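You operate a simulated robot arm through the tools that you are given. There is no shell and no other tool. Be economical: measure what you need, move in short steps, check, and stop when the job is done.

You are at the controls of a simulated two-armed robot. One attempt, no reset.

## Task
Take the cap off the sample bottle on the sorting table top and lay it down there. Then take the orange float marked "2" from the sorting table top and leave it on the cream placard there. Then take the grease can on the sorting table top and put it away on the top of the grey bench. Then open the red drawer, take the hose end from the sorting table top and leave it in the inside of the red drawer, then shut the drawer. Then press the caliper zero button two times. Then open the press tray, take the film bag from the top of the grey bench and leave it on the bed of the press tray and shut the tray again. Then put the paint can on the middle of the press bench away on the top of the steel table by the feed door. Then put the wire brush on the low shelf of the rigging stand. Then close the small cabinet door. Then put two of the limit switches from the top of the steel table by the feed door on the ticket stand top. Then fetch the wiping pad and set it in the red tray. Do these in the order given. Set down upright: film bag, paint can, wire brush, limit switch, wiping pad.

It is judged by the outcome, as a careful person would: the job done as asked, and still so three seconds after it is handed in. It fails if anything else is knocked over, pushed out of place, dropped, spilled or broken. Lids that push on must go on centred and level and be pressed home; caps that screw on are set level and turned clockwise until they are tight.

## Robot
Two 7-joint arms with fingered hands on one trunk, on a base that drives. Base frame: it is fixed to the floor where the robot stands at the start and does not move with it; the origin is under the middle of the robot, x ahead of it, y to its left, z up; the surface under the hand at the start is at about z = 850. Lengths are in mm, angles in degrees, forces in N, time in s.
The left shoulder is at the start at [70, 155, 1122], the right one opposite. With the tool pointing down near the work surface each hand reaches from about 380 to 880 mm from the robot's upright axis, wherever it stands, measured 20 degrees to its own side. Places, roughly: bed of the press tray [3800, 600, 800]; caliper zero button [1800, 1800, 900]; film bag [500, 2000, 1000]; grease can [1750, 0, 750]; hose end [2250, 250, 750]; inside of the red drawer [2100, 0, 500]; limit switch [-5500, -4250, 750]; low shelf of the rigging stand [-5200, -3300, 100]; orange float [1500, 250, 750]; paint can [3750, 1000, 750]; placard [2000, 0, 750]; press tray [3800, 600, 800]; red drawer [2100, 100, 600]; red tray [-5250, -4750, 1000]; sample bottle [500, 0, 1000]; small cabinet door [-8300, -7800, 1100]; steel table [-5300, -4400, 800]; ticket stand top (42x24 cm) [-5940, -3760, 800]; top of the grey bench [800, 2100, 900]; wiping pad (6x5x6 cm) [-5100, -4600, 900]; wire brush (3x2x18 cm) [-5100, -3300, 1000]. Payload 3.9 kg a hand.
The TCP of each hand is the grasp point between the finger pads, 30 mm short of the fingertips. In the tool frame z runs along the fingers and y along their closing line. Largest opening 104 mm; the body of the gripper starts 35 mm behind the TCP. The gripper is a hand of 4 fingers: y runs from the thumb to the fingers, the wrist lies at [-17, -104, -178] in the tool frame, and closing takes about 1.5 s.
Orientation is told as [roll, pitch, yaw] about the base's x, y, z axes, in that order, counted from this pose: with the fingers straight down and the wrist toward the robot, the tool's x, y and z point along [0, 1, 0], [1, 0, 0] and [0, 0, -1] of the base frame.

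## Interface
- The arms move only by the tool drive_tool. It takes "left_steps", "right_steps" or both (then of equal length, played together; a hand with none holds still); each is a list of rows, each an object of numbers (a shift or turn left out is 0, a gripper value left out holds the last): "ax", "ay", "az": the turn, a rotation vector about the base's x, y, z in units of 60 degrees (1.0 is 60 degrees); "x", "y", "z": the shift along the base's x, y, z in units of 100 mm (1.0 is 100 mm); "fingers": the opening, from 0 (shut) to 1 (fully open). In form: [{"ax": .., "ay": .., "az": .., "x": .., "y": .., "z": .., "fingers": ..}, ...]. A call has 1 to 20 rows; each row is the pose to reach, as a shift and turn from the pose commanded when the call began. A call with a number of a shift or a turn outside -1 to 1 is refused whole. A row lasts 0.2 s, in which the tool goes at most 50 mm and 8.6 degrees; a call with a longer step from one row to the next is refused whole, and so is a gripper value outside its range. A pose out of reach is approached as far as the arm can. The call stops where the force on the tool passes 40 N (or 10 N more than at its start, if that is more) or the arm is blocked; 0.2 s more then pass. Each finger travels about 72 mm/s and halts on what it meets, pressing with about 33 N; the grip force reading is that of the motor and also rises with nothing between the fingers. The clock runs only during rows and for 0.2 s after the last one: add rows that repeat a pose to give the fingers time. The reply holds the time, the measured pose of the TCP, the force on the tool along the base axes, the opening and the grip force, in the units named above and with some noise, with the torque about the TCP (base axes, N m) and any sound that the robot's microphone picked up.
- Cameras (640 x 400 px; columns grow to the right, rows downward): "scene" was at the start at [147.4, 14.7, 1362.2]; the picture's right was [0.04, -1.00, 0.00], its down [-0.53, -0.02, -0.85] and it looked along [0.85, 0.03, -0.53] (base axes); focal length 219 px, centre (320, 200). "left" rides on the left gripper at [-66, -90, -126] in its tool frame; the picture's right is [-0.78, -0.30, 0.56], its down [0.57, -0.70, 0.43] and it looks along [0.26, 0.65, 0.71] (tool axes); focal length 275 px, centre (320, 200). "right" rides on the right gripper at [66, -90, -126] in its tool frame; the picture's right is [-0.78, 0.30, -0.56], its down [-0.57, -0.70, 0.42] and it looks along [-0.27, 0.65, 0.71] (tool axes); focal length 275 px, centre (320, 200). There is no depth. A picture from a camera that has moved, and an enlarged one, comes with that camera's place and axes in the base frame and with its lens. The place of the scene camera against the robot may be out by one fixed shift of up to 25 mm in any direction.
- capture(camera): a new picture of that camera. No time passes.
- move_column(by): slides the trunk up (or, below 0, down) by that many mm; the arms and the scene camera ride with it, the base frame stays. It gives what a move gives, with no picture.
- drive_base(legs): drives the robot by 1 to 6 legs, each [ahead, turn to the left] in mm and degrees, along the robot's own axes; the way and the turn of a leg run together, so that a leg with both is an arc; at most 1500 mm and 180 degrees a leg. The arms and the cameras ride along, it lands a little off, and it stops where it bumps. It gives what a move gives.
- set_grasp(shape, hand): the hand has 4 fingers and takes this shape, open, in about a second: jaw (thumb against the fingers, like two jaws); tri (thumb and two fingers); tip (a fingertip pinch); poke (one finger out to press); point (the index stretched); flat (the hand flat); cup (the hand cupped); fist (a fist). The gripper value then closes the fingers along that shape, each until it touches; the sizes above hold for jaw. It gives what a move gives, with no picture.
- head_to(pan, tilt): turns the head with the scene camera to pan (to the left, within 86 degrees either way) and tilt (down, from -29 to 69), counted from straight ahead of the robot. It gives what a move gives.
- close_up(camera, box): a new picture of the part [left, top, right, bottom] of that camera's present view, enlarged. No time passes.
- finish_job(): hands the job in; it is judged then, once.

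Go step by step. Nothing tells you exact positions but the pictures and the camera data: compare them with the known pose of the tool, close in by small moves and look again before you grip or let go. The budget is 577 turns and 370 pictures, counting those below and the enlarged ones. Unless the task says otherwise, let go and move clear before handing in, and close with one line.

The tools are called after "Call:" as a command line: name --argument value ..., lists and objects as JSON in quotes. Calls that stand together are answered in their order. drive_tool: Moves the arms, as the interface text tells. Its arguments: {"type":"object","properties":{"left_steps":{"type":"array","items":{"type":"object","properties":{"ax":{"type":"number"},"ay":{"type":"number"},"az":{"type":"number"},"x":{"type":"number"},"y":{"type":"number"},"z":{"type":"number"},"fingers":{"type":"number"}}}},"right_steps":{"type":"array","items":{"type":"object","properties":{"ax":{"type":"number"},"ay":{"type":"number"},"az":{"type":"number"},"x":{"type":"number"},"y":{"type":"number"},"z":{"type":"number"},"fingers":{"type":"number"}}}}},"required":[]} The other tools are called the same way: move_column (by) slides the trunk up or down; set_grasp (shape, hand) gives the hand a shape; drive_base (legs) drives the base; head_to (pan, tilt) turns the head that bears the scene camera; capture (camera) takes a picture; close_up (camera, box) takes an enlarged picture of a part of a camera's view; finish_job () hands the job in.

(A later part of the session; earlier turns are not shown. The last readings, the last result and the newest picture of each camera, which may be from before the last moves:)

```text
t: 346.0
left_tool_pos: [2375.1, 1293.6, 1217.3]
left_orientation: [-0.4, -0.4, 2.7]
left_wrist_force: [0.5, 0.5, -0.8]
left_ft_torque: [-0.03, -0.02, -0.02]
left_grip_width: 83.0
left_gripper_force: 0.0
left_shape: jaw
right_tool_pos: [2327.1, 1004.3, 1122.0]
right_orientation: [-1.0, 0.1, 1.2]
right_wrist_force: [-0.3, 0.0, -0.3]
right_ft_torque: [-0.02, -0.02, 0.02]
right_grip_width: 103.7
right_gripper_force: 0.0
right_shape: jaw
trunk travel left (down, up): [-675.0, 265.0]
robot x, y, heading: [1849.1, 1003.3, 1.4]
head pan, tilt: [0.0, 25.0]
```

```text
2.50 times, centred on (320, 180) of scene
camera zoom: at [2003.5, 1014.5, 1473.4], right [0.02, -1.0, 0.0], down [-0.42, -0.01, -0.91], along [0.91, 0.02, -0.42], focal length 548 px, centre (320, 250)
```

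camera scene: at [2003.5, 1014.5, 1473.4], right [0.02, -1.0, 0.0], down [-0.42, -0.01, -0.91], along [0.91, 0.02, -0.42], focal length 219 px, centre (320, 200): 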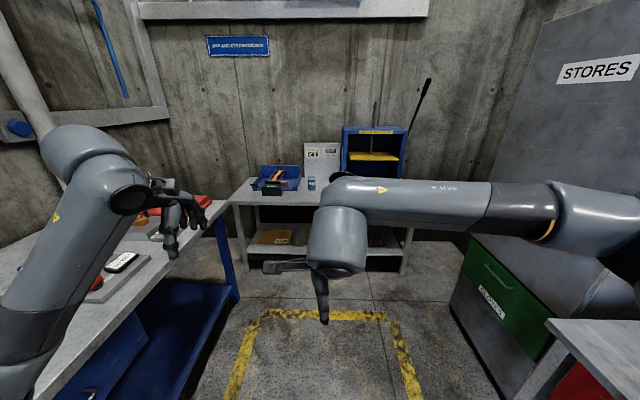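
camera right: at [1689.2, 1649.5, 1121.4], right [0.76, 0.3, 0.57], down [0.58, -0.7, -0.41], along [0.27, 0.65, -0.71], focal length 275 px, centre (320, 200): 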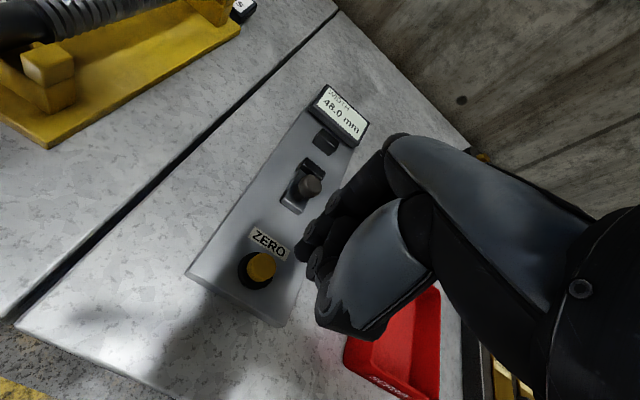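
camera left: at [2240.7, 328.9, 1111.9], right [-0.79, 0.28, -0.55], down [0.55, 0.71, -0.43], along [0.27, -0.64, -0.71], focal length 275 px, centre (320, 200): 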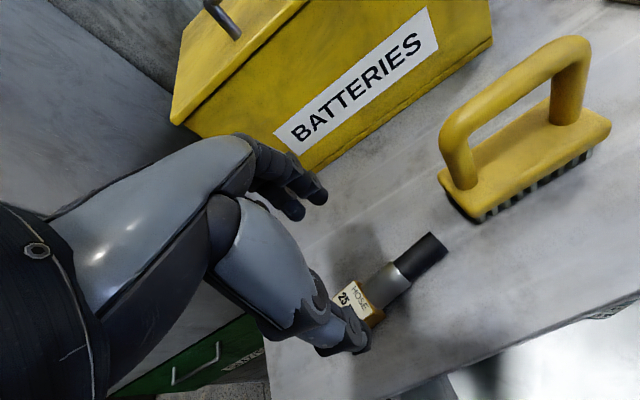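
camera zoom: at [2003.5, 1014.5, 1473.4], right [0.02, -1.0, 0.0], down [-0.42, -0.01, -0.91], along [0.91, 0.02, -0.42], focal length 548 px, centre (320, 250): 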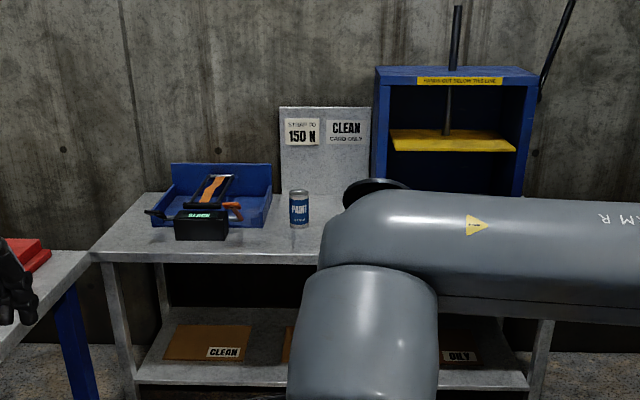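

Call:
drive_tool --right_steps '[{"x": -0.2, "y": -0.3, "z": 0.1}, {"x": -0.4, "y": -0.6, "z": 0.1}, {"x": -0.5, "y": -0.9, "z": 0.1}, {"x": -0.5, "y": -0.9, "z": 0.1}]'

Call:
drive_base --legs '[[0, -20], [640, 0], [0, 18]]'

Call:
capture --camera "scene"

Call:
close_up --camera "scene" --box '[240, 80, 480, 260]'

```text
t: 347.0
left_tool_pos: [2374.8, 1293.4, 1217.2]
left_orientation: [-0.5, -0.3, 2.8]
left_wrist_force: [-0.9, 0.0, -0.1]
left_ft_torque: [0.01, -0.03, 0.0]
left_grip_width: 82.9
left_gripper_force: 0.1
left_shape: jaw
right_tool_pos: [2278.2, 912.7, 1131.8]
right_orientation: [-1.0, 0.1, 1.2]
right_wrist_force: [0.4, -0.1, -1.3]
right_ft_torque: [-0.04, 0.01, 0.02]
right_grip_width: 104.0
right_gripper_force: 0.1
right_shape: jaw
trunk travel left (down, up): [-675.0, 265.0]
robot x, y, heading: [1853.3, 1000.3, 1.4]
head pan, tilt: [0.0, 25.0]
```

```text
t: 352.6
left_tool_pos: [2990.4, 1066.0, 1218.1]
left_orientation: [-0.5, -0.4, 0.3]
left_wrist_force: [0.2, 0.2, -0.6]
left_ft_torque: [0.02, 0.01, 0.04]
left_grip_width: 82.8
left_gripper_force: 0.1
left_shape: jaw
right_tool_pos: [2878.4, 690.3, 1133.1]
right_orientation: [-0.9, 0.1, -1.3]
right_wrist_force: [-0.2, -0.5, -0.5]
right_ft_torque: [-0.03, 0.03, 0.01]
right_grip_width: 103.9
right_gripper_force: 0.1
right_shape: jaw
trunk travel left (down, up): [-675.0, 265.0]
robot x, y, heading: [2459.5, 796.8, -1.4]
head pan, tilt: [0.0, 25.0]
```

```text
201 pictures are left
camera scene: at [2608.0, 803.0, 1473.5], right [-0.02, -1.0, 0.0], down [-0.42, 0.01, -0.91], along [0.91, -0.02, -0.42], focal length 219 px, centre (320, 200)
```

scene: 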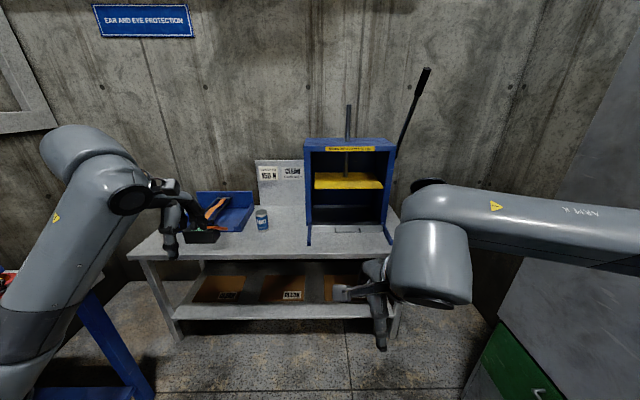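

```text
2.22 times, centred on (360, 170) of scene
camera zoom: at [2608.0, 803.0, 1473.5], right [-0.02, -1.0, 0.0], down [-0.42, 0.01, -0.91], along [0.91, -0.02, -0.42], focal length 487 px, centre (231, 267)
```

zoom: 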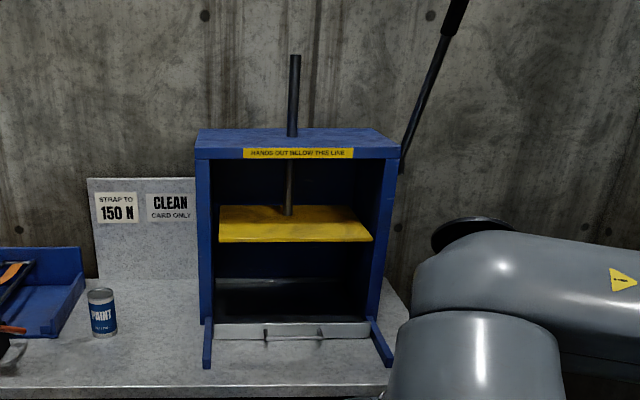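

The press tray has a small front handle near [3531, 643, 880]. I'll drive closer and look with the right hand camera.

Call:
drive_base --legs '[[400, 0]]'

Call:
head_to --pan -5 --tilt 40

Call:
capture --camera "scene"

Call:
capture --camera "right"

```text
t: 355.1
left_tool_pos: [3393.5, 1058.4, 1217.9]
left_orientation: [-0.5, -0.5, 0.3]
left_wrist_force: [0.0, -1.3, 0.0]
left_ft_torque: [0.0, -0.03, -0.01]
left_grip_width: 82.9
left_gripper_force: 0.1
left_shape: jaw
right_tool_pos: [3280.7, 682.6, 1132.5]
right_orientation: [-1.0, 0.0, -1.3]
right_wrist_force: [0.3, 0.1, -0.3]
right_ft_torque: [-0.01, 0.01, 0.0]
right_grip_width: 103.9
right_gripper_force: 0.2
right_shape: jaw
trunk travel left (down, up): [-675.0, 265.0]
robot x, y, heading: [2864.1, 788.3, -1.1]
head pan, tilt: [0.0, 25.0]
```

```text
t: 355.9
left_tool_pos: [3394.9, 1057.8, 1217.4]
left_orientation: [-0.5, -0.4, 0.3]
left_wrist_force: [0.1, 0.2, -0.8]
left_ft_torque: [0.0, -0.01, -0.03]
left_grip_width: 82.8
left_gripper_force: 0.0
left_shape: jaw
right_tool_pos: [3280.8, 682.6, 1131.7]
right_orientation: [-1.1, 0.1, -1.2]
right_wrist_force: [0.1, -0.4, 0.6]
right_ft_torque: [0.0, 0.0, 0.02]
right_grip_width: 103.7
right_gripper_force: 0.1
right_shape: jaw
trunk travel left (down, up): [-675.0, 265.0]
robot x, y, heading: [2860.5, 789.8, -1.1]
head pan, tilt: [-5.0, 40.0]
```

```text
199 pictures are left
camera scene: at [3004.3, 788.6, 1450.2], right [-0.11, -0.99, 0.0], down [-0.64, 0.07, -0.77], along [0.76, -0.08, -0.64], focal length 219 px, centre (320, 200)
```

scene: 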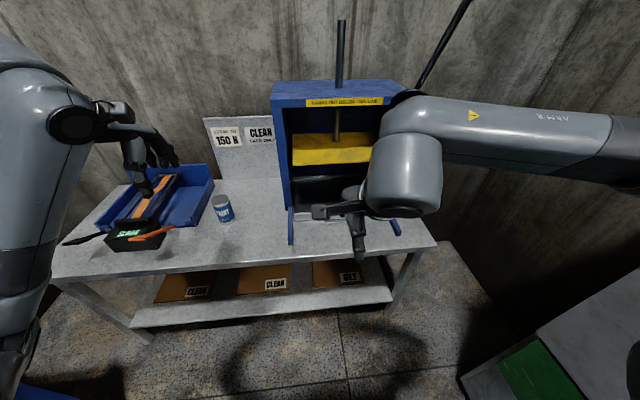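

```text
198 pictures are left
camera right: at [3194.1, 752.6, 1256.8], right [0.28, -0.77, 0.57], down [-0.71, -0.56, -0.41], along [0.64, -0.29, -0.71], focal length 275 px, centre (320, 200)
```

right: 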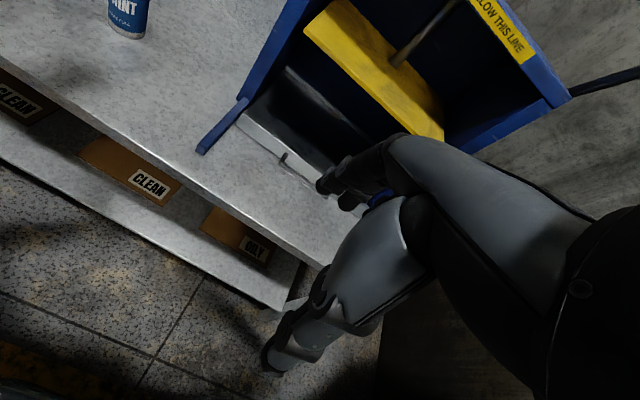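

Call:
drive_tool --right_steps '[{"y": 0.4}, {"y": 0.8}, {"y": 0.9, "z": -0.2}, {"y": 0.9, "z": -0.4}]'

Call:
capture --camera "right"

Call:
close_up --camera "right" --box '[200, 60, 440, 240]'

```text
t: 356.9
left_tool_pos: [3395.4, 1056.8, 1217.2]
left_orientation: [-0.5, -0.3, 0.2]
left_wrist_force: [0.3, -0.4, -1.0]
left_ft_torque: [0.01, 0.01, -0.01]
left_grip_width: 82.6
left_gripper_force: 0.1
left_shape: jaw
right_tool_pos: [3282.0, 772.0, 1091.1]
right_orientation: [-0.9, 0.1, -1.4]
right_wrist_force: [0.5, 0.0, -0.9]
right_ft_torque: [0.02, 0.01, 0.0]
right_grip_width: 104.0
right_gripper_force: 0.1
right_shape: jaw
trunk travel left (down, up): [-675.0, 265.0]
robot x, y, heading: [2861.4, 789.3, -1.2]
head pan, tilt: [-5.0, 40.0]
```

```text
197 pictures are left
camera right: at [3194.1, 842.4, 1216.9], right [0.28, -0.77, 0.57], down [-0.72, -0.56, -0.41], along [0.64, -0.29, -0.71], focal length 275 px, centre (320, 200)
```

right: 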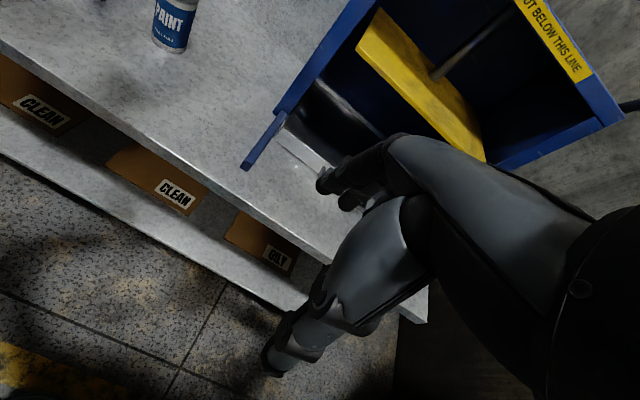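

```text
2.22 times, centred on (320, 150) of right
camera zoom: at [3194.1, 842.4, 1216.9], right [0.28, -0.77, 0.57], down [-0.72, -0.56, -0.41], along [0.64, -0.29, -0.71], focal length 612 px, centre (320, 311)
```

zoom: 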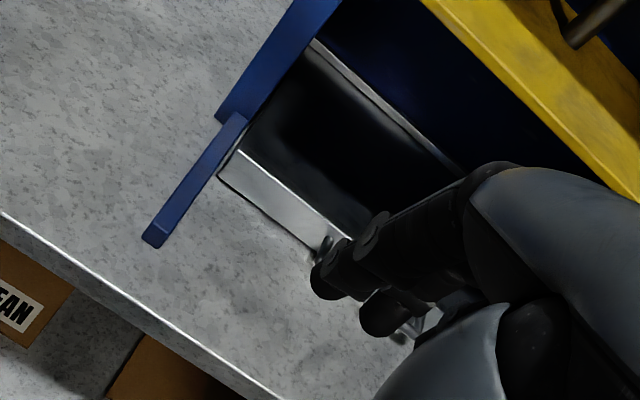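

Call:
drive_tool --right_steps '[{"y": -0.4}, {"y": -0.8}, {"y": -1}, {"y": -1}]'

Call:
drive_tool --right_steps '[{"y": -0.4}, {"y": -0.7}, {"y": -0.7}]'

Call:
capture --camera "right"

Call:
close_up --camera "right" --box '[180, 60, 380, 210]'

Call:
close_up --camera "scene" --box '[250, 70, 450, 260]'

```text
t: 357.9
left_tool_pos: [3394.4, 1056.9, 1218.3]
left_orientation: [-0.5, -0.4, 0.2]
left_wrist_force: [-0.4, 0.0, -0.2]
left_ft_torque: [-0.01, -0.03, 0.02]
left_grip_width: 83.0
left_gripper_force: 0.0
left_shape: jaw
right_tool_pos: [3282.3, 671.9, 1092.9]
right_orientation: [-0.9, 0.1, -1.1]
right_wrist_force: [0.0, 1.0, -0.7]
right_ft_torque: [0.02, 0.0, -0.03]
right_grip_width: 104.1
right_gripper_force: 0.1
right_shape: jaw
trunk travel left (down, up): [-675.0, 265.0]
robot x, y, heading: [2860.9, 789.3, -1.0]
head pan, tilt: [-5.0, 40.0]
```

```text
t: 358.7
left_tool_pos: [3395.2, 1059.2, 1215.9]
left_orientation: [-0.4, -0.4, 0.3]
left_wrist_force: [-0.1, 0.3, -0.6]
left_ft_torque: [0.0, 0.02, -0.01]
left_grip_width: 83.3
left_gripper_force: 0.0
left_shape: jaw
right_tool_pos: [3281.1, 603.9, 1092.4]
right_orientation: [-1.0, 0.2, -1.2]
right_wrist_force: [-0.6, 0.4, 0.2]
right_ft_torque: [0.01, 0.05, 0.01]
right_grip_width: 103.9
right_gripper_force: 0.1
right_shape: jaw
trunk travel left (down, up): [-675.0, 265.0]
robot x, y, heading: [2860.5, 790.3, -1.4]
head pan, tilt: [-5.0, 40.0]
```

```text
195 pictures are left
camera right: at [3194.2, 672.9, 1217.5], right [0.28, -0.77, 0.57], down [-0.71, -0.57, -0.41], along [0.64, -0.29, -0.71], focal length 275 px, centre (320, 200)
```

right: 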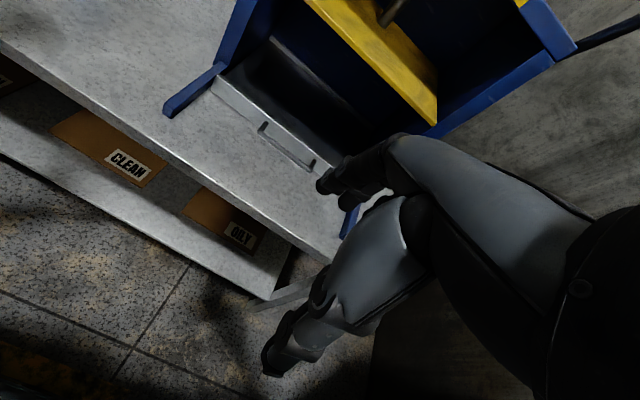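

```text
2.67 times, centred on (280, 135) of right
camera zoom: at [3194.2, 672.9, 1217.5], right [0.28, -0.77, 0.57], down [-0.71, -0.57, -0.41], along [0.64, -0.29, -0.71], focal length 734 px, centre (427, 373)
```

zoom: 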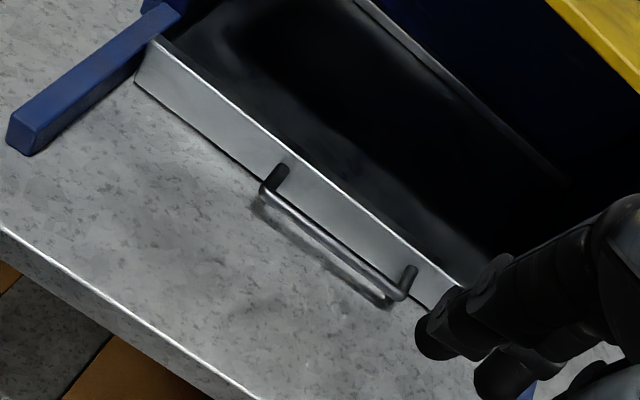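

```text
2.11 times, centred on (350, 165) of scene
camera zoom: at [3005.0, 790.1, 1450.1], right [-0.11, -0.99, 0.0], down [-0.64, 0.07, -0.77], along [0.76, -0.08, -0.64], focal length 462 px, centre (257, 274)
```

zoom: 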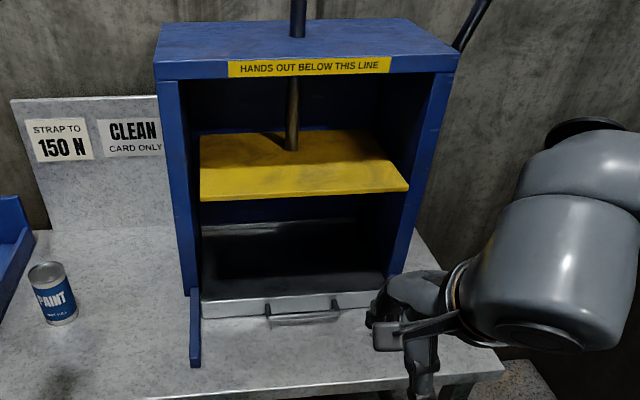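

The tray has a low front plate with a bar handle around [3549, 629]. I'll clamp bar and plate together from above with the fingers inside the tray, so first I'll move closer and hover.

Call:
drive_base --legs '[[70, 0]]'

Call:
drive_tool --right_steps '[{"x": 0.4}, {"x": 0.8}, {"x": 1, "y": 0.2}, {"x": 1, "y": 0.26}]'

Call:
capture --camera "right"

```text
t: 359.7
left_tool_pos: [3451.0, 1056.9, 1224.0]
left_orientation: [-0.5, -1.0, 0.3]
left_wrist_force: [-0.8, -0.5, -0.4]
left_ft_torque: [0.02, -0.06, 0.01]
left_grip_width: 82.9
left_gripper_force: 0.0
left_shape: jaw
right_tool_pos: [3339.1, 600.5, 1098.1]
right_orientation: [-1.0, -0.6, -1.4]
right_wrist_force: [-0.8, 0.0, 0.3]
right_ft_torque: [0.01, -0.07, -0.01]
right_grip_width: 103.8
right_gripper_force: 0.2
right_shape: jaw
trunk travel left (down, up): [-675.0, 265.0]
robot x, y, heading: [2928.2, 789.2, -1.2]
head pan, tilt: [-5.0, 40.0]
```

```text
t: 360.7
left_tool_pos: [3460.9, 1055.7, 1218.3]
left_orientation: [-0.4, -0.6, 0.3]
left_wrist_force: [-0.3, 0.1, 0.2]
left_ft_torque: [0.01, -0.01, 0.0]
left_grip_width: 83.0
left_gripper_force: 0.1
left_shape: jaw
right_tool_pos: [3448.5, 626.7, 1094.3]
right_orientation: [-1.0, 0.0, -1.3]
right_wrist_force: [0.6, -0.8, 0.7]
right_ft_torque: [0.01, -0.02, -0.01]
right_grip_width: 103.8
right_gripper_force: 0.1
right_shape: jaw
trunk travel left (down, up): [-675.0, 265.0]
robot x, y, heading: [2928.8, 787.3, -1.3]
head pan, tilt: [-5.0, 40.0]
```

```text
192 pictures are left
camera right: at [3361.3, 696.5, 1218.4], right [0.28, -0.77, 0.57], down [-0.71, -0.56, -0.42], along [0.64, -0.29, -0.71], focal length 275 px, centre (320, 200)
```

right: 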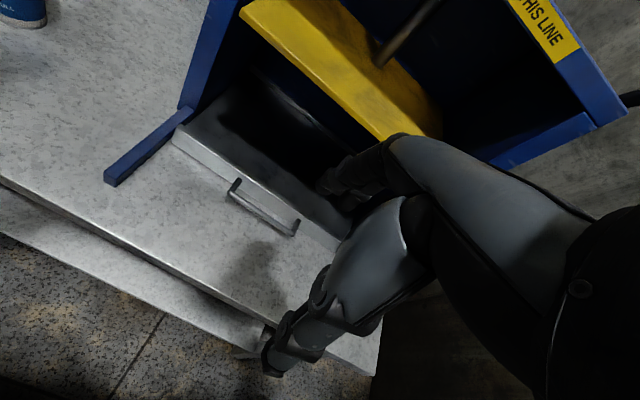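

Triangulation puts the bar at [3630, 618, 794], so this bench is lower (~770). I'll lower the trunk, move closer and hover over the tray front.

Call:
move_column --by -80

Call:
drive_base --legs '[[80, 0]]'

Call:
drive_tool --right_steps '[{"x": 0.4}, {"x": 0.8, "y": -0.1}, {"x": 1, "y": -0.1}, {"x": 1, "y": -0.1}]'

Call:
capture --camera "right"

```text
t: 361.9
left_tool_pos: [3463.0, 1056.8, 1139.2]
left_orientation: [-0.3, -0.5, 0.3]
left_wrist_force: [-0.9, -0.7, 0.2]
left_ft_torque: [0.0, -0.02, -0.01]
left_grip_width: 83.0
left_gripper_force: 0.1
left_shape: jaw
right_tool_pos: [3449.5, 626.3, 1014.6]
right_orientation: [-1.0, 0.0, -1.2]
right_wrist_force: [-0.4, -0.1, -1.0]
right_ft_torque: [0.0, -0.01, -0.01]
right_grip_width: 104.2
right_gripper_force: 0.1
right_shape: jaw
trunk travel left (down, up): [-595.0, 345.0]
robot x, y, heading: [2929.7, 788.5, -0.9]
head pan, tilt: [-5.0, 40.0]
```

```text
t: 362.9
left_tool_pos: [3537.0, 1055.3, 1140.4]
left_orientation: [-0.4, -0.8, 0.3]
left_wrist_force: [-0.7, 0.8, 0.4]
left_ft_torque: [-0.01, -0.02, 0.01]
left_grip_width: 83.2
left_gripper_force: 0.1
left_shape: jaw
right_tool_pos: [3522.4, 623.7, 1016.5]
right_orientation: [-1.0, -0.3, -1.3]
right_wrist_force: [-0.5, -1.1, 0.0]
right_ft_torque: [0.02, -0.04, -0.02]
right_grip_width: 104.2
right_gripper_force: 0.0
right_shape: jaw
trunk travel left (down, up): [-595.0, 345.0]
robot x, y, heading: [3009.9, 783.8, -1.6]
head pan, tilt: [-5.0, 40.0]
```

```text
t: 363.9
left_tool_pos: [3539.7, 1054.3, 1138.6]
left_orientation: [-0.4, -0.6, 0.2]
left_wrist_force: [0.2, 0.2, 0.3]
left_ft_torque: [0.01, -0.04, 0.01]
left_grip_width: 82.9
left_gripper_force: 0.1
left_shape: jaw
right_tool_pos: [3626.8, 613.9, 1014.8]
right_orientation: [-1.0, -0.1, -1.2]
right_wrist_force: [0.7, 0.4, 0.1]
right_ft_torque: [-0.01, 0.02, -0.03]
right_grip_width: 103.9
right_gripper_force: 0.0
right_shape: jaw
trunk travel left (down, up): [-595.0, 345.0]
robot x, y, heading: [3004.4, 786.5, -1.2]
head pan, tilt: [-5.0, 40.0]
```

```text
191 pictures are left
camera right: at [3538.4, 684.8, 1138.8], right [0.28, -0.77, 0.57], down [-0.71, -0.56, -0.42], along [0.64, -0.29, -0.71], focal length 275 px, centre (320, 200)
```

right: 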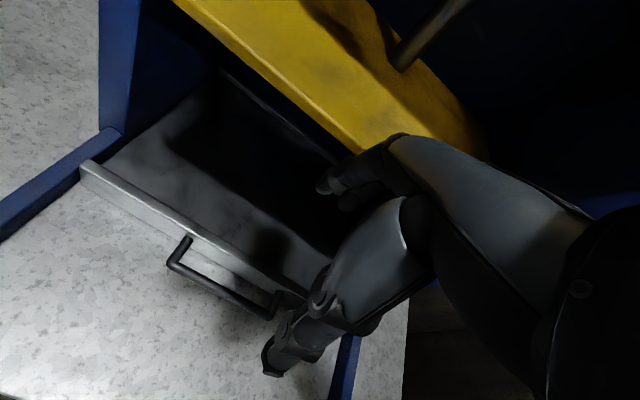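

Call:
drive_tool --right_steps '[{"z": -0.4, "y": 0.05}, {"z": -0.8, "y": 0.05}, {"z": -1, "y": 0.05}, {"z": -1, "y": 0.05, "x": 0.2}, {"z": -1, "y": 0.05, "x": 0.25}]'

Call:
capture --camera "right"

```text
t: 365.1
left_tool_pos: [3541.1, 1055.2, 1139.0]
left_orientation: [-0.4, -0.5, 0.3]
left_wrist_force: [0.3, 0.1, -0.3]
left_ft_torque: [0.01, -0.04, 0.01]
left_grip_width: 83.1
left_gripper_force: 0.1
left_shape: jaw
right_tool_pos: [3652.3, 619.2, 913.2]
right_orientation: [-1.0, 0.0, -1.3]
right_wrist_force: [0.4, -0.3, 0.6]
right_ft_torque: [0.0, 0.01, 0.01]
right_grip_width: 103.8
right_gripper_force: 0.1
right_shape: jaw
trunk travel left (down, up): [-595.0, 345.0]
robot x, y, heading: [3009.4, 782.6, -1.0]
head pan, tilt: [-5.0, 40.0]
```

```text
190 pictures are left
camera right: at [3565.0, 689.0, 1037.4], right [0.28, -0.77, 0.57], down [-0.71, -0.56, -0.41], along [0.64, -0.29, -0.71], focal length 275 px, centre (320, 200)
```

right: 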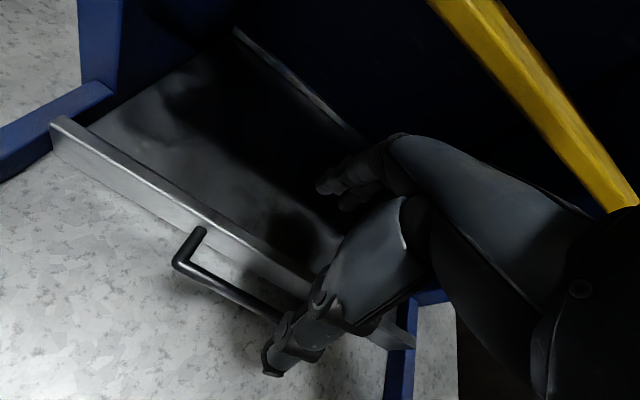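

Call:
drive_tool --right_steps '[{"z": -0.3}, {"z": -0.6}, {"z": -0.75}, {"z": -0.85}, {"z": -0.92}, {"z": -0.97}, {"z": -0.97}]'

Call:
capture --camera "right"

```text
t: 366.7
left_tool_pos: [3541.5, 1054.3, 1138.2]
left_orientation: [-0.5, -0.4, 0.3]
left_wrist_force: [-0.6, 1.1, -0.6]
left_ft_torque: [0.02, -0.01, -0.01]
left_grip_width: 83.1
left_gripper_force: 0.1
left_shape: jaw
right_tool_pos: [3652.8, 619.4, 817.1]
right_orientation: [-1.0, 0.0, -1.3]
right_wrist_force: [-0.4, 1.0, 0.1]
right_ft_torque: [-0.02, 0.0, 0.0]
right_grip_width: 104.0
right_gripper_force: 0.0
right_shape: jaw
trunk travel left (down, up): [-595.0, 345.0]
robot x, y, heading: [3006.9, 784.3, -1.4]
head pan, tilt: [-5.0, 40.0]
```

```text
189 pictures are left
camera right: at [3565.3, 689.2, 941.2], right [0.28, -0.77, 0.57], down [-0.71, -0.56, -0.41], along [0.64, -0.29, -0.71], focal length 275 px, centre (320, 200)
```

right: 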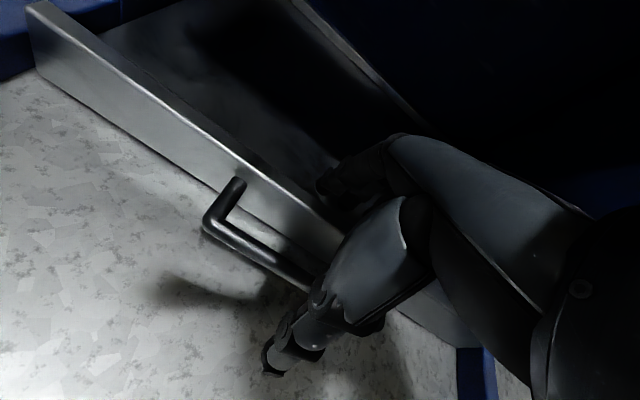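

The fingers are inside the tray and the thumb is in front of the bar. Closing.

Call:
drive_tool --right_steps '[{"fingers": 0.8}, {"fingers": 0.6}, {"fingers": 0.4}, {"fingers": 0.2}, {"fingers": 0.1}, {"fingers": 0.1}, {"fingers": 0.1}]'

Call:
capture --camera "right"

```text
t: 368.3
left_tool_pos: [3542.2, 1054.8, 1137.3]
left_orientation: [-0.4, -0.5, 0.2]
left_wrist_force: [1.3, 0.1, 0.7]
left_ft_torque: [0.0, 0.01, -0.02]
left_grip_width: 82.9
left_gripper_force: 0.0
left_shape: jaw
right_tool_pos: [3653.9, 619.5, 816.6]
right_orientation: [-1.1, -0.1, -1.4]
right_wrist_force: [0.0, 1.3, -2.0]
right_ft_torque: [0.03, 0.0, 0.12]
right_grip_width: 16.8
right_gripper_force: 33.1
right_shape: jaw
trunk travel left (down, up): [-595.0, 345.0]
robot x, y, heading: [3007.9, 784.6, -1.2]
head pan, tilt: [-5.0, 40.0]
```

```text
188 pictures are left
camera right: at [3565.5, 689.5, 941.0], right [0.28, -0.77, 0.57], down [-0.71, -0.56, -0.41], along [0.64, -0.29, -0.71], focal length 275 px, centre (320, 200)
```

right: 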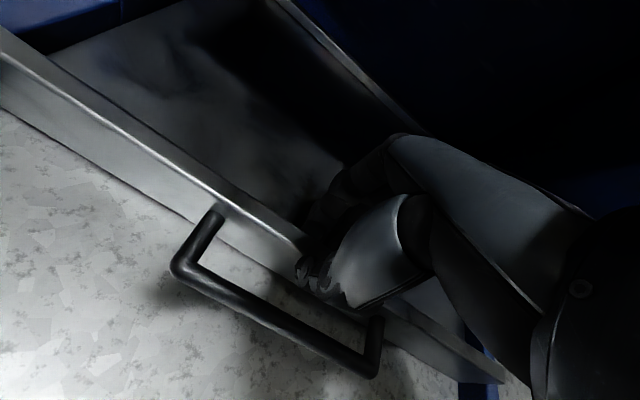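

It grips the front plate itself, and the tray has started out. Pulling.

Call:
drive_tool --right_steps '[{"x": -0.2}, {"x": -0.4}, {"x": -0.6}, {"x": -0.8}, {"x": -1}, {"x": -1}]'

Call:
capture --camera "scene"

```text
t: 369.7
left_tool_pos: [3541.1, 1055.9, 1138.6]
left_orientation: [-0.4, -0.5, 0.3]
left_wrist_force: [0.4, 0.0, -0.2]
left_ft_torque: [0.01, -0.01, 0.0]
left_grip_width: 83.1
left_gripper_force: 0.1
left_shape: jaw
right_tool_pos: [3550.7, 619.5, 816.0]
right_orientation: [-1.0, 0.1, -1.2]
right_wrist_force: [-0.2, 5.1, -5.7]
right_ft_torque: [0.12, -0.01, 0.16]
right_grip_width: 16.9
right_gripper_force: 33.2
right_shape: jaw
trunk travel left (down, up): [-595.0, 345.0]
robot x, y, heading: [3009.3, 784.4, -1.1]
head pan, tilt: [-5.0, 40.0]
```

```text
187 pictures are left
camera scene: at [3151.6, 786.2, 1370.1], right [-0.11, -0.99, 0.0], down [-0.64, 0.07, -0.77], along [0.76, -0.08, -0.64], focal length 219 px, centre (320, 200)
```

scene: 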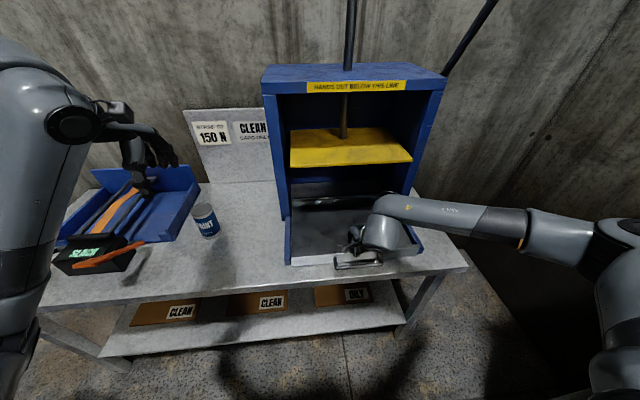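

Call:
drive_tool --right_steps '[{"x": -0.2}, {"x": -0.4}, {"x": -0.6}, {"x": -0.8}, {"x": -0.8}]'

Call:
capture --camera "scene"

```text
t: 370.9
left_tool_pos: [3540.7, 1055.3, 1137.2]
left_orientation: [-0.4, -0.5, 0.3]
left_wrist_force: [-0.3, 0.1, 0.7]
left_ft_torque: [-0.01, -0.02, 0.01]
left_grip_width: 83.1
left_gripper_force: 0.0
left_shape: jaw
right_tool_pos: [3472.7, 620.1, 816.1]
right_orientation: [-0.9, 0.1, -1.3]
right_wrist_force: [-1.5, 5.2, -4.2]
right_ft_torque: [0.07, -0.01, 0.16]
right_grip_width: 16.4
right_gripper_force: 33.3
right_shape: jaw
trunk travel left (down, up): [-595.0, 345.0]
robot x, y, heading: [3013.7, 784.7, -1.3]
head pan, tilt: [-5.0, 40.0]
```

```text
186 pictures are left
camera scene: at [3151.4, 786.0, 1370.2], right [-0.11, -0.99, 0.0], down [-0.64, 0.07, -0.77], along [0.76, -0.08, -0.64], focal length 219 px, centre (320, 200)
```

scene: 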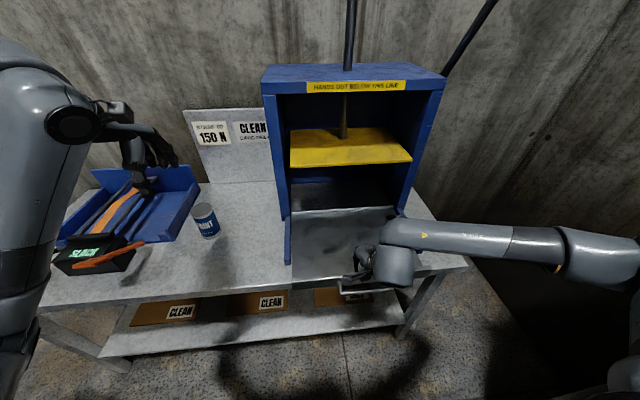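

The tray is out about 200 mm. I'll release and lift, then go for the film bag.

Call:
drive_tool --right_steps '[{"fingers": 0.3}, {"fingers": 0.5}, {"fingers": 0.5}, {"fingers": 0.5, "z": 0.3}, {"z": 0.7}, {"z": 1}, {"z": 1}]'

Call:
capture --camera "right"

```text
t: 372.5
left_tool_pos: [3540.1, 1056.2, 1138.1]
left_orientation: [-0.5, -0.5, 0.4]
left_wrist_force: [0.4, 0.0, -0.2]
left_ft_torque: [0.02, -0.01, 0.02]
left_grip_width: 83.2
left_gripper_force: 0.1
left_shape: jaw
right_tool_pos: [3473.1, 619.8, 916.6]
right_orientation: [-1.0, 0.0, -1.3]
right_wrist_force: [0.6, -1.9, -0.1]
right_ft_torque: [-0.01, 0.03, 0.01]
right_grip_width: 51.4
right_gripper_force: 0.0
right_shape: jaw
trunk travel left (down, up): [-595.0, 345.0]
robot x, y, heading: [3009.8, 788.6, -1.2]
head pan, tilt: [-5.0, 40.0]
```

```text
185 pictures are left
camera right: at [3385.2, 690.3, 1040.5], right [0.28, -0.77, 0.57], down [-0.71, -0.56, -0.41], along [0.64, -0.29, -0.71], focal length 275 px, centre (320, 200)
```

right: 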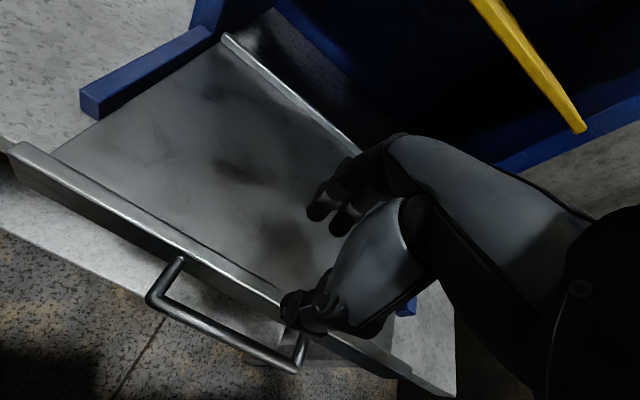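

Call:
drive_tool --right_steps '[{"z": 0.4}, {"z": 0.8, "x": -0.2}, {"z": 1, "x": -0.4}, {"z": 1, "x": -0.4}]'

Call:
drive_tool --right_steps '[{"z": 0.4}, {"z": 0.8}, {"z": 1}]'

Call:
drive_base --legs '[[-430, 0], [0, 175], [1500, 0], [480, 0], [0, -84]]'

Call:
head_to --pan 0 --tilt 40

Call:
capture --camera "scene"

```text
t: 373.5
left_tool_pos: [3542.6, 1055.2, 1138.3]
left_orientation: [-0.4, -0.6, 0.3]
left_wrist_force: [0.6, 1.1, -0.5]
left_ft_torque: [0.01, 0.04, -0.01]
left_grip_width: 83.1
left_gripper_force: 0.0
left_shape: jaw
right_tool_pos: [3431.9, 618.5, 1016.0]
right_orientation: [-1.0, -0.1, -1.3]
right_wrist_force: [-0.1, 0.7, 0.4]
right_ft_torque: [0.0, -0.03, -0.01]
right_grip_width: 51.6
right_gripper_force: 0.1
right_shape: jaw
trunk travel left (down, up): [-595.0, 345.0]
robot x, y, heading: [3007.8, 785.3, -1.0]
head pan, tilt: [-5.0, 40.0]
```

```text
t: 374.3
left_tool_pos: [3540.8, 1056.1, 1138.4]
left_orientation: [-0.5, -0.4, 0.2]
left_wrist_force: [-0.6, 0.0, 0.3]
left_ft_torque: [-0.01, 0.0, 0.0]
left_grip_width: 83.2
left_gripper_force: 0.0
left_shape: jaw
right_tool_pos: [3431.7, 619.8, 1117.6]
right_orientation: [-1.0, 0.0, -1.3]
right_wrist_force: [-0.4, 0.3, 0.9]
right_ft_torque: [0.02, 0.0, -0.01]
right_grip_width: 51.6
right_gripper_force: 0.2
right_shape: jaw
trunk travel left (down, up): [-595.0, 345.0]
robot x, y, heading: [3004.5, 788.9, -1.1]
head pan, tilt: [-5.0, 40.0]
```

```text
t: 397.2
left_tool_pos: [345.6, 1536.0, 1137.4]
left_orientation: [-0.5, -0.5, 90.6]
left_wrist_force: [-0.1, 0.1, -0.3]
left_ft_torque: [0.02, -0.03, 0.02]
left_grip_width: 83.1
left_gripper_force: 0.1
left_shape: jaw
right_tool_pos: [781.1, 1429.0, 1116.8]
right_orientation: [-1.0, 0.0, 89.0]
right_wrist_force: [0.0, 0.2, 0.3]
right_ft_torque: [0.02, -0.02, 0.01]
right_grip_width: 51.6
right_gripper_force: 0.1
right_shape: jaw
trunk travel left (down, up): [-595.0, 345.0]
robot x, y, heading: [617.4, 1000.9, 89.0]
head pan, tilt: [-5.0, 40.0]
```

```text
t: 397.8
left_tool_pos: [345.0, 1535.1, 1139.3]
left_orientation: [-0.5, -0.4, 90.5]
left_wrist_force: [1.0, 0.0, 0.6]
left_ft_torque: [0.01, -0.03, -0.04]
left_grip_width: 83.1
left_gripper_force: 0.0
left_shape: jaw
right_tool_pos: [782.3, 1430.2, 1117.8]
right_orientation: [-1.0, 0.0, 89.0]
right_wrist_force: [0.7, 0.1, 0.6]
right_ft_torque: [0.0, -0.03, 0.0]
right_grip_width: 51.6
right_gripper_force: 0.0
right_shape: jaw
trunk travel left (down, up): [-595.0, 345.0]
robot x, y, heading: [618.3, 1004.1, 89.1]
head pan, tilt: [0.0, 40.0]
```

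```text
184 pictures are left
camera scene: at [628.2, 1150.6, 1370.2], right [1.0, -0.02, 0.0], down [-0.01, -0.64, -0.77], along [0.01, 0.77, -0.64], focal length 219 px, centre (320, 200)
```

scene: 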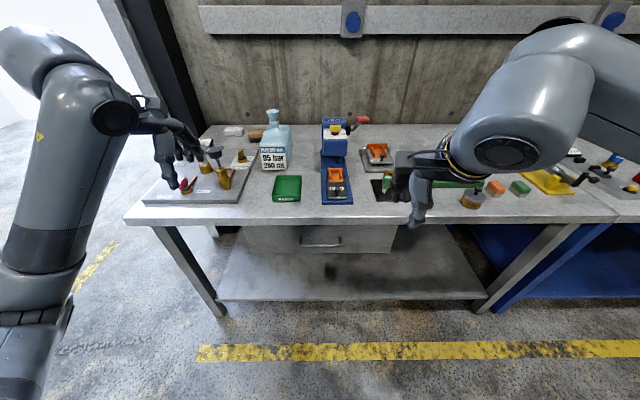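

Call:
close_up --camera "scene" --box '[120, 90, 420, 240]'

Call:
capture --camera "left"

```text
2.13 times, centred on (270, 165) of scene
camera zoom: at [628.2, 1150.6, 1370.2], right [1.0, -0.02, 0.0], down [-0.01, -0.64, -0.77], along [0.01, 0.77, -0.64], focal length 468 px, centre (427, 275)
```

zoom: 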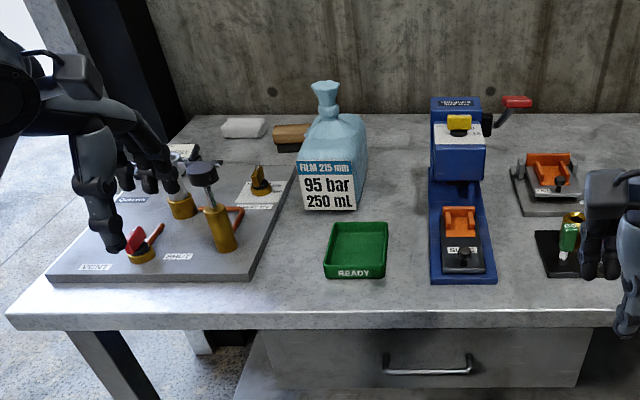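

```text
182 pictures are left
camera left: at [410.8, 1446.7, 1264.6], right [0.78, -0.28, -0.55], down [-0.56, -0.7, -0.43], along [-0.27, 0.65, -0.71], focal length 275 px, centre (320, 200)
```

left: 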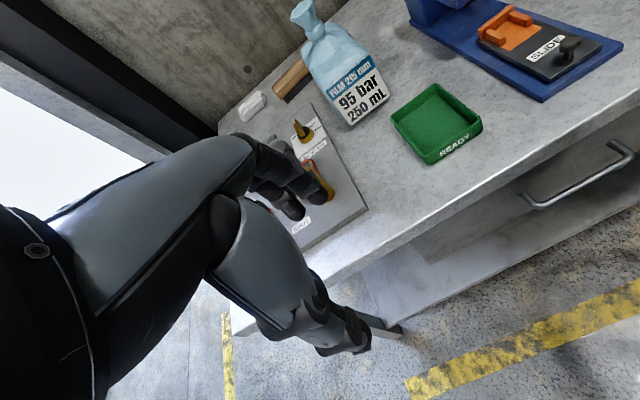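

The film bag stands at about [440, 2020], with its top at z≈1097 and neck near z≈1060. I'll raise the trunk a little and drive in.

Call:
move_column --by 80

Call:
drive_base --legs '[[0, 13], [335, 0], [0, -12]]'

Call:
capture --camera "scene"

Call:
capture --camera "right"

```text
t: 399.0
left_tool_pos: [345.8, 1536.1, 1218.4]
left_orientation: [-0.5, -0.6, 90.7]
left_wrist_force: [0.0, -0.8, -0.1]
left_ft_torque: [-0.01, 0.0, -0.01]
left_grip_width: 83.2
left_gripper_force: 0.0
left_shape: jaw
right_tool_pos: [780.7, 1429.6, 1197.3]
right_orientation: [-1.0, 0.0, 89.0]
right_wrist_force: [-0.7, -0.8, 0.3]
right_ft_torque: [-0.04, -0.04, -0.01]
right_grip_width: 51.6
right_gripper_force: 0.0
right_shape: jaw
trunk travel left (down, up): [-675.0, 265.0]
robot x, y, heading: [617.1, 1009.1, 89.1]
head pan, tilt: [0.0, 40.0]
```

```text
t: 402.8
left_tool_pos: [267.8, 1858.8, 1217.8]
left_orientation: [-0.4, -0.6, 91.6]
left_wrist_force: [-1.1, 0.6, 0.0]
left_ft_torque: [0.0, 0.03, 0.0]
left_grip_width: 83.0
left_gripper_force: 0.1
left_shape: jaw
right_tool_pos: [706.2, 1758.0, 1196.5]
right_orientation: [-0.9, 0.0, 89.9]
right_wrist_force: [-0.2, 0.3, 0.2]
right_ft_torque: [0.02, -0.01, -0.01]
right_grip_width: 51.3
right_gripper_force: 0.1
right_shape: jaw
trunk travel left (down, up): [-675.0, 265.0]
robot x, y, heading: [546.1, 1332.3, 89.6]
head pan, tilt: [0.0, 40.0]
```

```text
181 pictures are left
camera scene: at [556.7, 1477.6, 1450.1], right [1.0, 0.0, 0.0], down [0.0, -0.64, -0.77], along [0.0, 0.77, -0.64], focal length 219 px, centre (320, 200)
```

scene: 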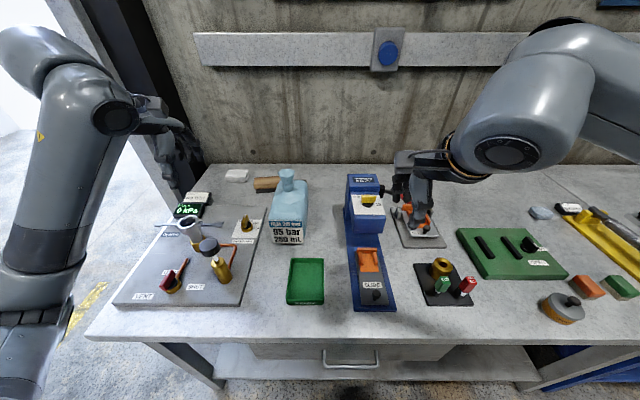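

```text
180 pictures are left
camera right: at [638.2, 1669.0, 1321.2], right [0.77, 0.29, 0.57], down [0.58, -0.7, -0.41], along [0.28, 0.65, -0.71], focal length 275 px, centre (320, 200)
```

right: 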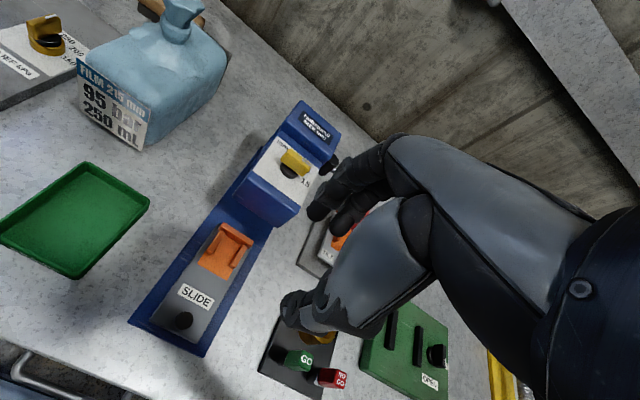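

Call:
drive_tool --right_steps '[{"x": -0.4, "fingers": 0.9}, {"x": -0.8}, {"x": -1, "y": 0.3}, {"x": -1, "y": 0.6}]'

Call:
drive_tool --right_steps '[{"x": -0.4}, {"x": -0.8, "y": 0.2}, {"x": -1, "y": 0.5}, {"x": -1, "y": 0.8}]'

Call:
capture --camera "right"

```text
t: 403.8
left_tool_pos: [268.9, 1859.2, 1217.2]
left_orientation: [-0.4, -0.4, 91.4]
left_wrist_force: [0.5, -0.1, 0.3]
left_ft_torque: [-0.05, 0.01, 0.03]
left_grip_width: 83.2
left_gripper_force: 0.1
left_shape: jaw
right_tool_pos: [606.0, 1820.3, 1195.4]
right_orientation: [-1.0, 0.1, 89.8]
right_wrist_force: [-1.1, -0.4, 0.0]
right_ft_torque: [0.01, -0.01, -0.04]
right_grip_width: 93.5
right_gripper_force: 0.1
right_shape: jaw
trunk travel left (down, up): [-675.0, 265.0]
robot x, y, heading: [549.8, 1329.6, 89.9]
head pan, tilt: [0.0, 40.0]
```

```text
t: 404.8
left_tool_pos: [269.9, 1858.3, 1217.1]
left_orientation: [-0.4, -0.4, 91.4]
left_wrist_force: [-0.1, -0.2, -0.6]
left_ft_torque: [-0.03, 0.0, 0.01]
left_grip_width: 83.0
left_gripper_force: 0.1
left_shape: jaw
right_tool_pos: [506.6, 1899.8, 1196.3]
right_orientation: [-0.9, 0.0, 89.8]
right_wrist_force: [-0.6, 0.5, 0.0]
right_ft_torque: [-0.03, -0.04, 0.03]
right_grip_width: 93.0
right_gripper_force: 0.1
right_shape: jaw
trunk travel left (down, up): [-675.0, 265.0]
robot x, y, heading: [549.7, 1331.2, 90.1]
head pan, tilt: [0.0, 40.0]
```

```text
179 pictures are left
camera right: at [439.1, 1810.2, 1321.2], right [0.77, 0.29, 0.57], down [0.58, -0.7, -0.41], along [0.28, 0.65, -0.71], focal length 275 px, centre (320, 200)
```

right: 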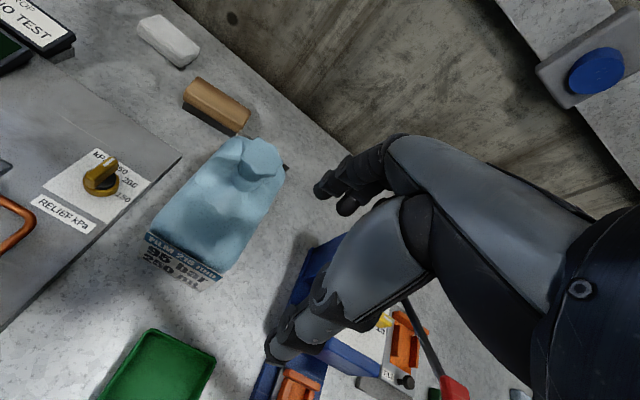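

Call:
drive_tool --right_steps '[{"x": -0.3}, {"x": -0.62, "y": 0.2}, {"x": -0.64, "y": 0.5}, {"x": -0.64, "y": 0.5}]'

Call:
capture --camera "right"

```text
t: 405.8
left_tool_pos: [268.3, 1858.3, 1218.6]
left_orientation: [-0.3, -0.5, 91.5]
left_wrist_force: [0.2, -0.2, 0.4]
left_ft_torque: [0.01, 0.0, 0.01]
left_grip_width: 83.1
left_gripper_force: 0.2
left_shape: jaw
right_tool_pos: [442.1, 1948.0, 1197.2]
right_orientation: [-1.1, 0.0, 89.9]
right_wrist_force: [0.3, -0.4, -0.2]
right_ft_torque: [0.03, -0.01, -0.02]
right_grip_width: 93.1
right_gripper_force: 0.0
right_shape: jaw
trunk travel left (down, up): [-675.0, 265.0]
robot x, y, heading: [548.9, 1332.8, 89.9]
head pan, tilt: [0.0, 40.0]
```

```text
178 pictures are left
camera right: at [375.0, 1858.7, 1321.7], right [0.77, 0.29, 0.57], down [0.58, -0.7, -0.42], along [0.28, 0.65, -0.71], focal length 275 px, centre (320, 200)
```

right: 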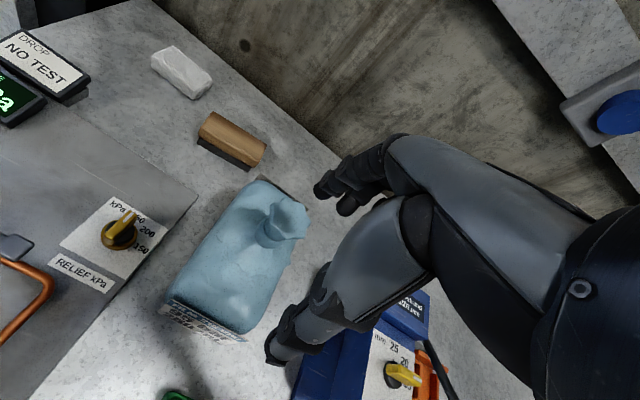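

The neck top is at [438, 2012, 1095]. Moving above it and down.

Call:
drive_tool --right_steps '[{"y": 0.3, "x": -0.03}, {"y": 0.64, "x": -0.03}, {"y": 0.64, "x": -0.03, "z": -0.3}, {"y": 0.64, "x": -0.03, "z": -0.5}, {"y": 0.64, "x": -0.03, "z": -0.5}]'

Call:
capture --camera "right"

```text
t: 407.0
left_tool_pos: [267.8, 1858.7, 1218.5]
left_orientation: [-0.5, -0.4, 91.5]
left_wrist_force: [-0.5, 0.3, 0.2]
left_ft_torque: [-0.01, -0.02, 0.04]
left_grip_width: 83.0
left_gripper_force: 0.0
left_shape: jaw
right_tool_pos: [439.7, 2013.1, 1147.1]
right_orientation: [-0.9, -0.1, 89.8]
right_wrist_force: [-0.6, 0.2, -0.4]
right_ft_torque: [-0.01, -0.01, -0.01]
right_grip_width: 93.3
right_gripper_force: 0.2
right_shape: jaw
trunk travel left (down, up): [-675.0, 265.0]
robot x, y, heading: [548.2, 1327.8, 90.2]
head pan, tilt: [0.0, 40.0]
```

```text
177 pictures are left
camera right: at [371.6, 1922.5, 1270.8], right [0.77, 0.29, 0.57], down [0.58, -0.7, -0.41], along [0.28, 0.65, -0.71], focal length 275 px, centre (320, 200)
```

right: 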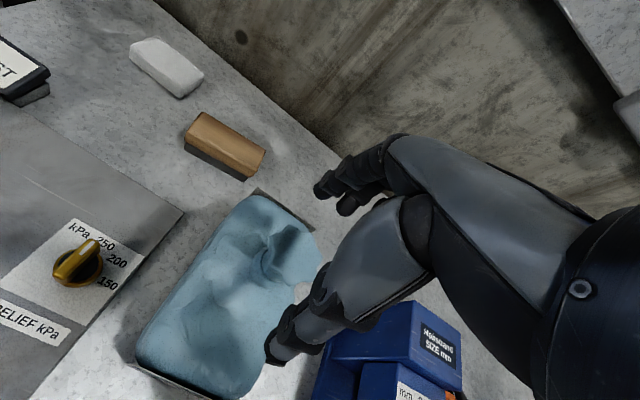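

Call:
drive_tool --right_steps '[{"z": -0.2}, {"z": -0.4}, {"z": -0.52}, {"z": -0.6}, {"z": -0.6}]'

Call:
capture --camera "right"

Call:
close_up --camera "scene" --box '[200, 120, 400, 260]'

```text
t: 408.2
left_tool_pos: [268.4, 1857.4, 1218.0]
left_orientation: [-0.3, -0.5, 91.4]
left_wrist_force: [-0.5, -0.4, 0.9]
left_ft_torque: [0.0, -0.01, 0.0]
left_grip_width: 82.7
left_gripper_force: 0.1
left_shape: jaw
right_tool_pos: [438.6, 2011.9, 1085.4]
right_orientation: [-1.0, 0.0, 89.9]
right_wrist_force: [-0.3, 0.0, 0.6]
right_ft_torque: [-0.02, 0.01, -0.01]
right_grip_width: 93.6
right_gripper_force: 0.0
right_shape: jaw
trunk travel left (down, up): [-675.0, 265.0]
robot x, y, heading: [550.5, 1331.6, 89.9]
head pan, tilt: [0.0, 40.0]
```

```text
176 pictures are left
camera right: at [371.1, 1922.4, 1210.7], right [0.77, 0.29, 0.57], down [0.58, -0.7, -0.41], along [0.28, 0.65, -0.71], focal length 275 px, centre (320, 200)
```

right: 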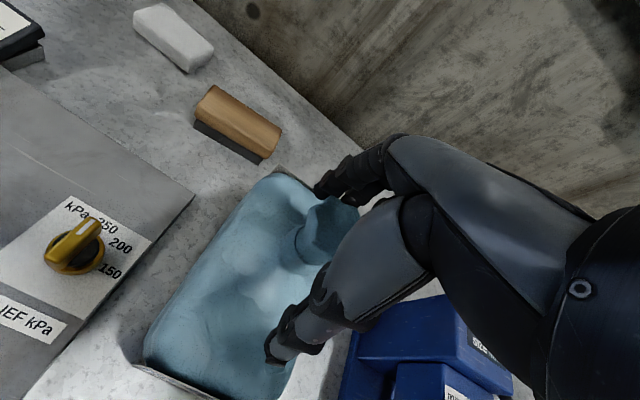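

```text
2.86 times, centred on (300, 190) of scene
camera zoom: at [556.9, 1476.8, 1450.2], right [1.0, 0.0, 0.0], down [0.0, -0.64, -0.77], along [0.0, 0.77, -0.64], focal length 626 px, centre (377, 229)
```

zoom: 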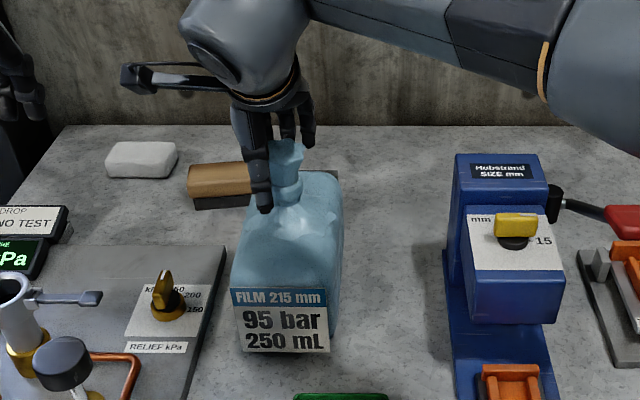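

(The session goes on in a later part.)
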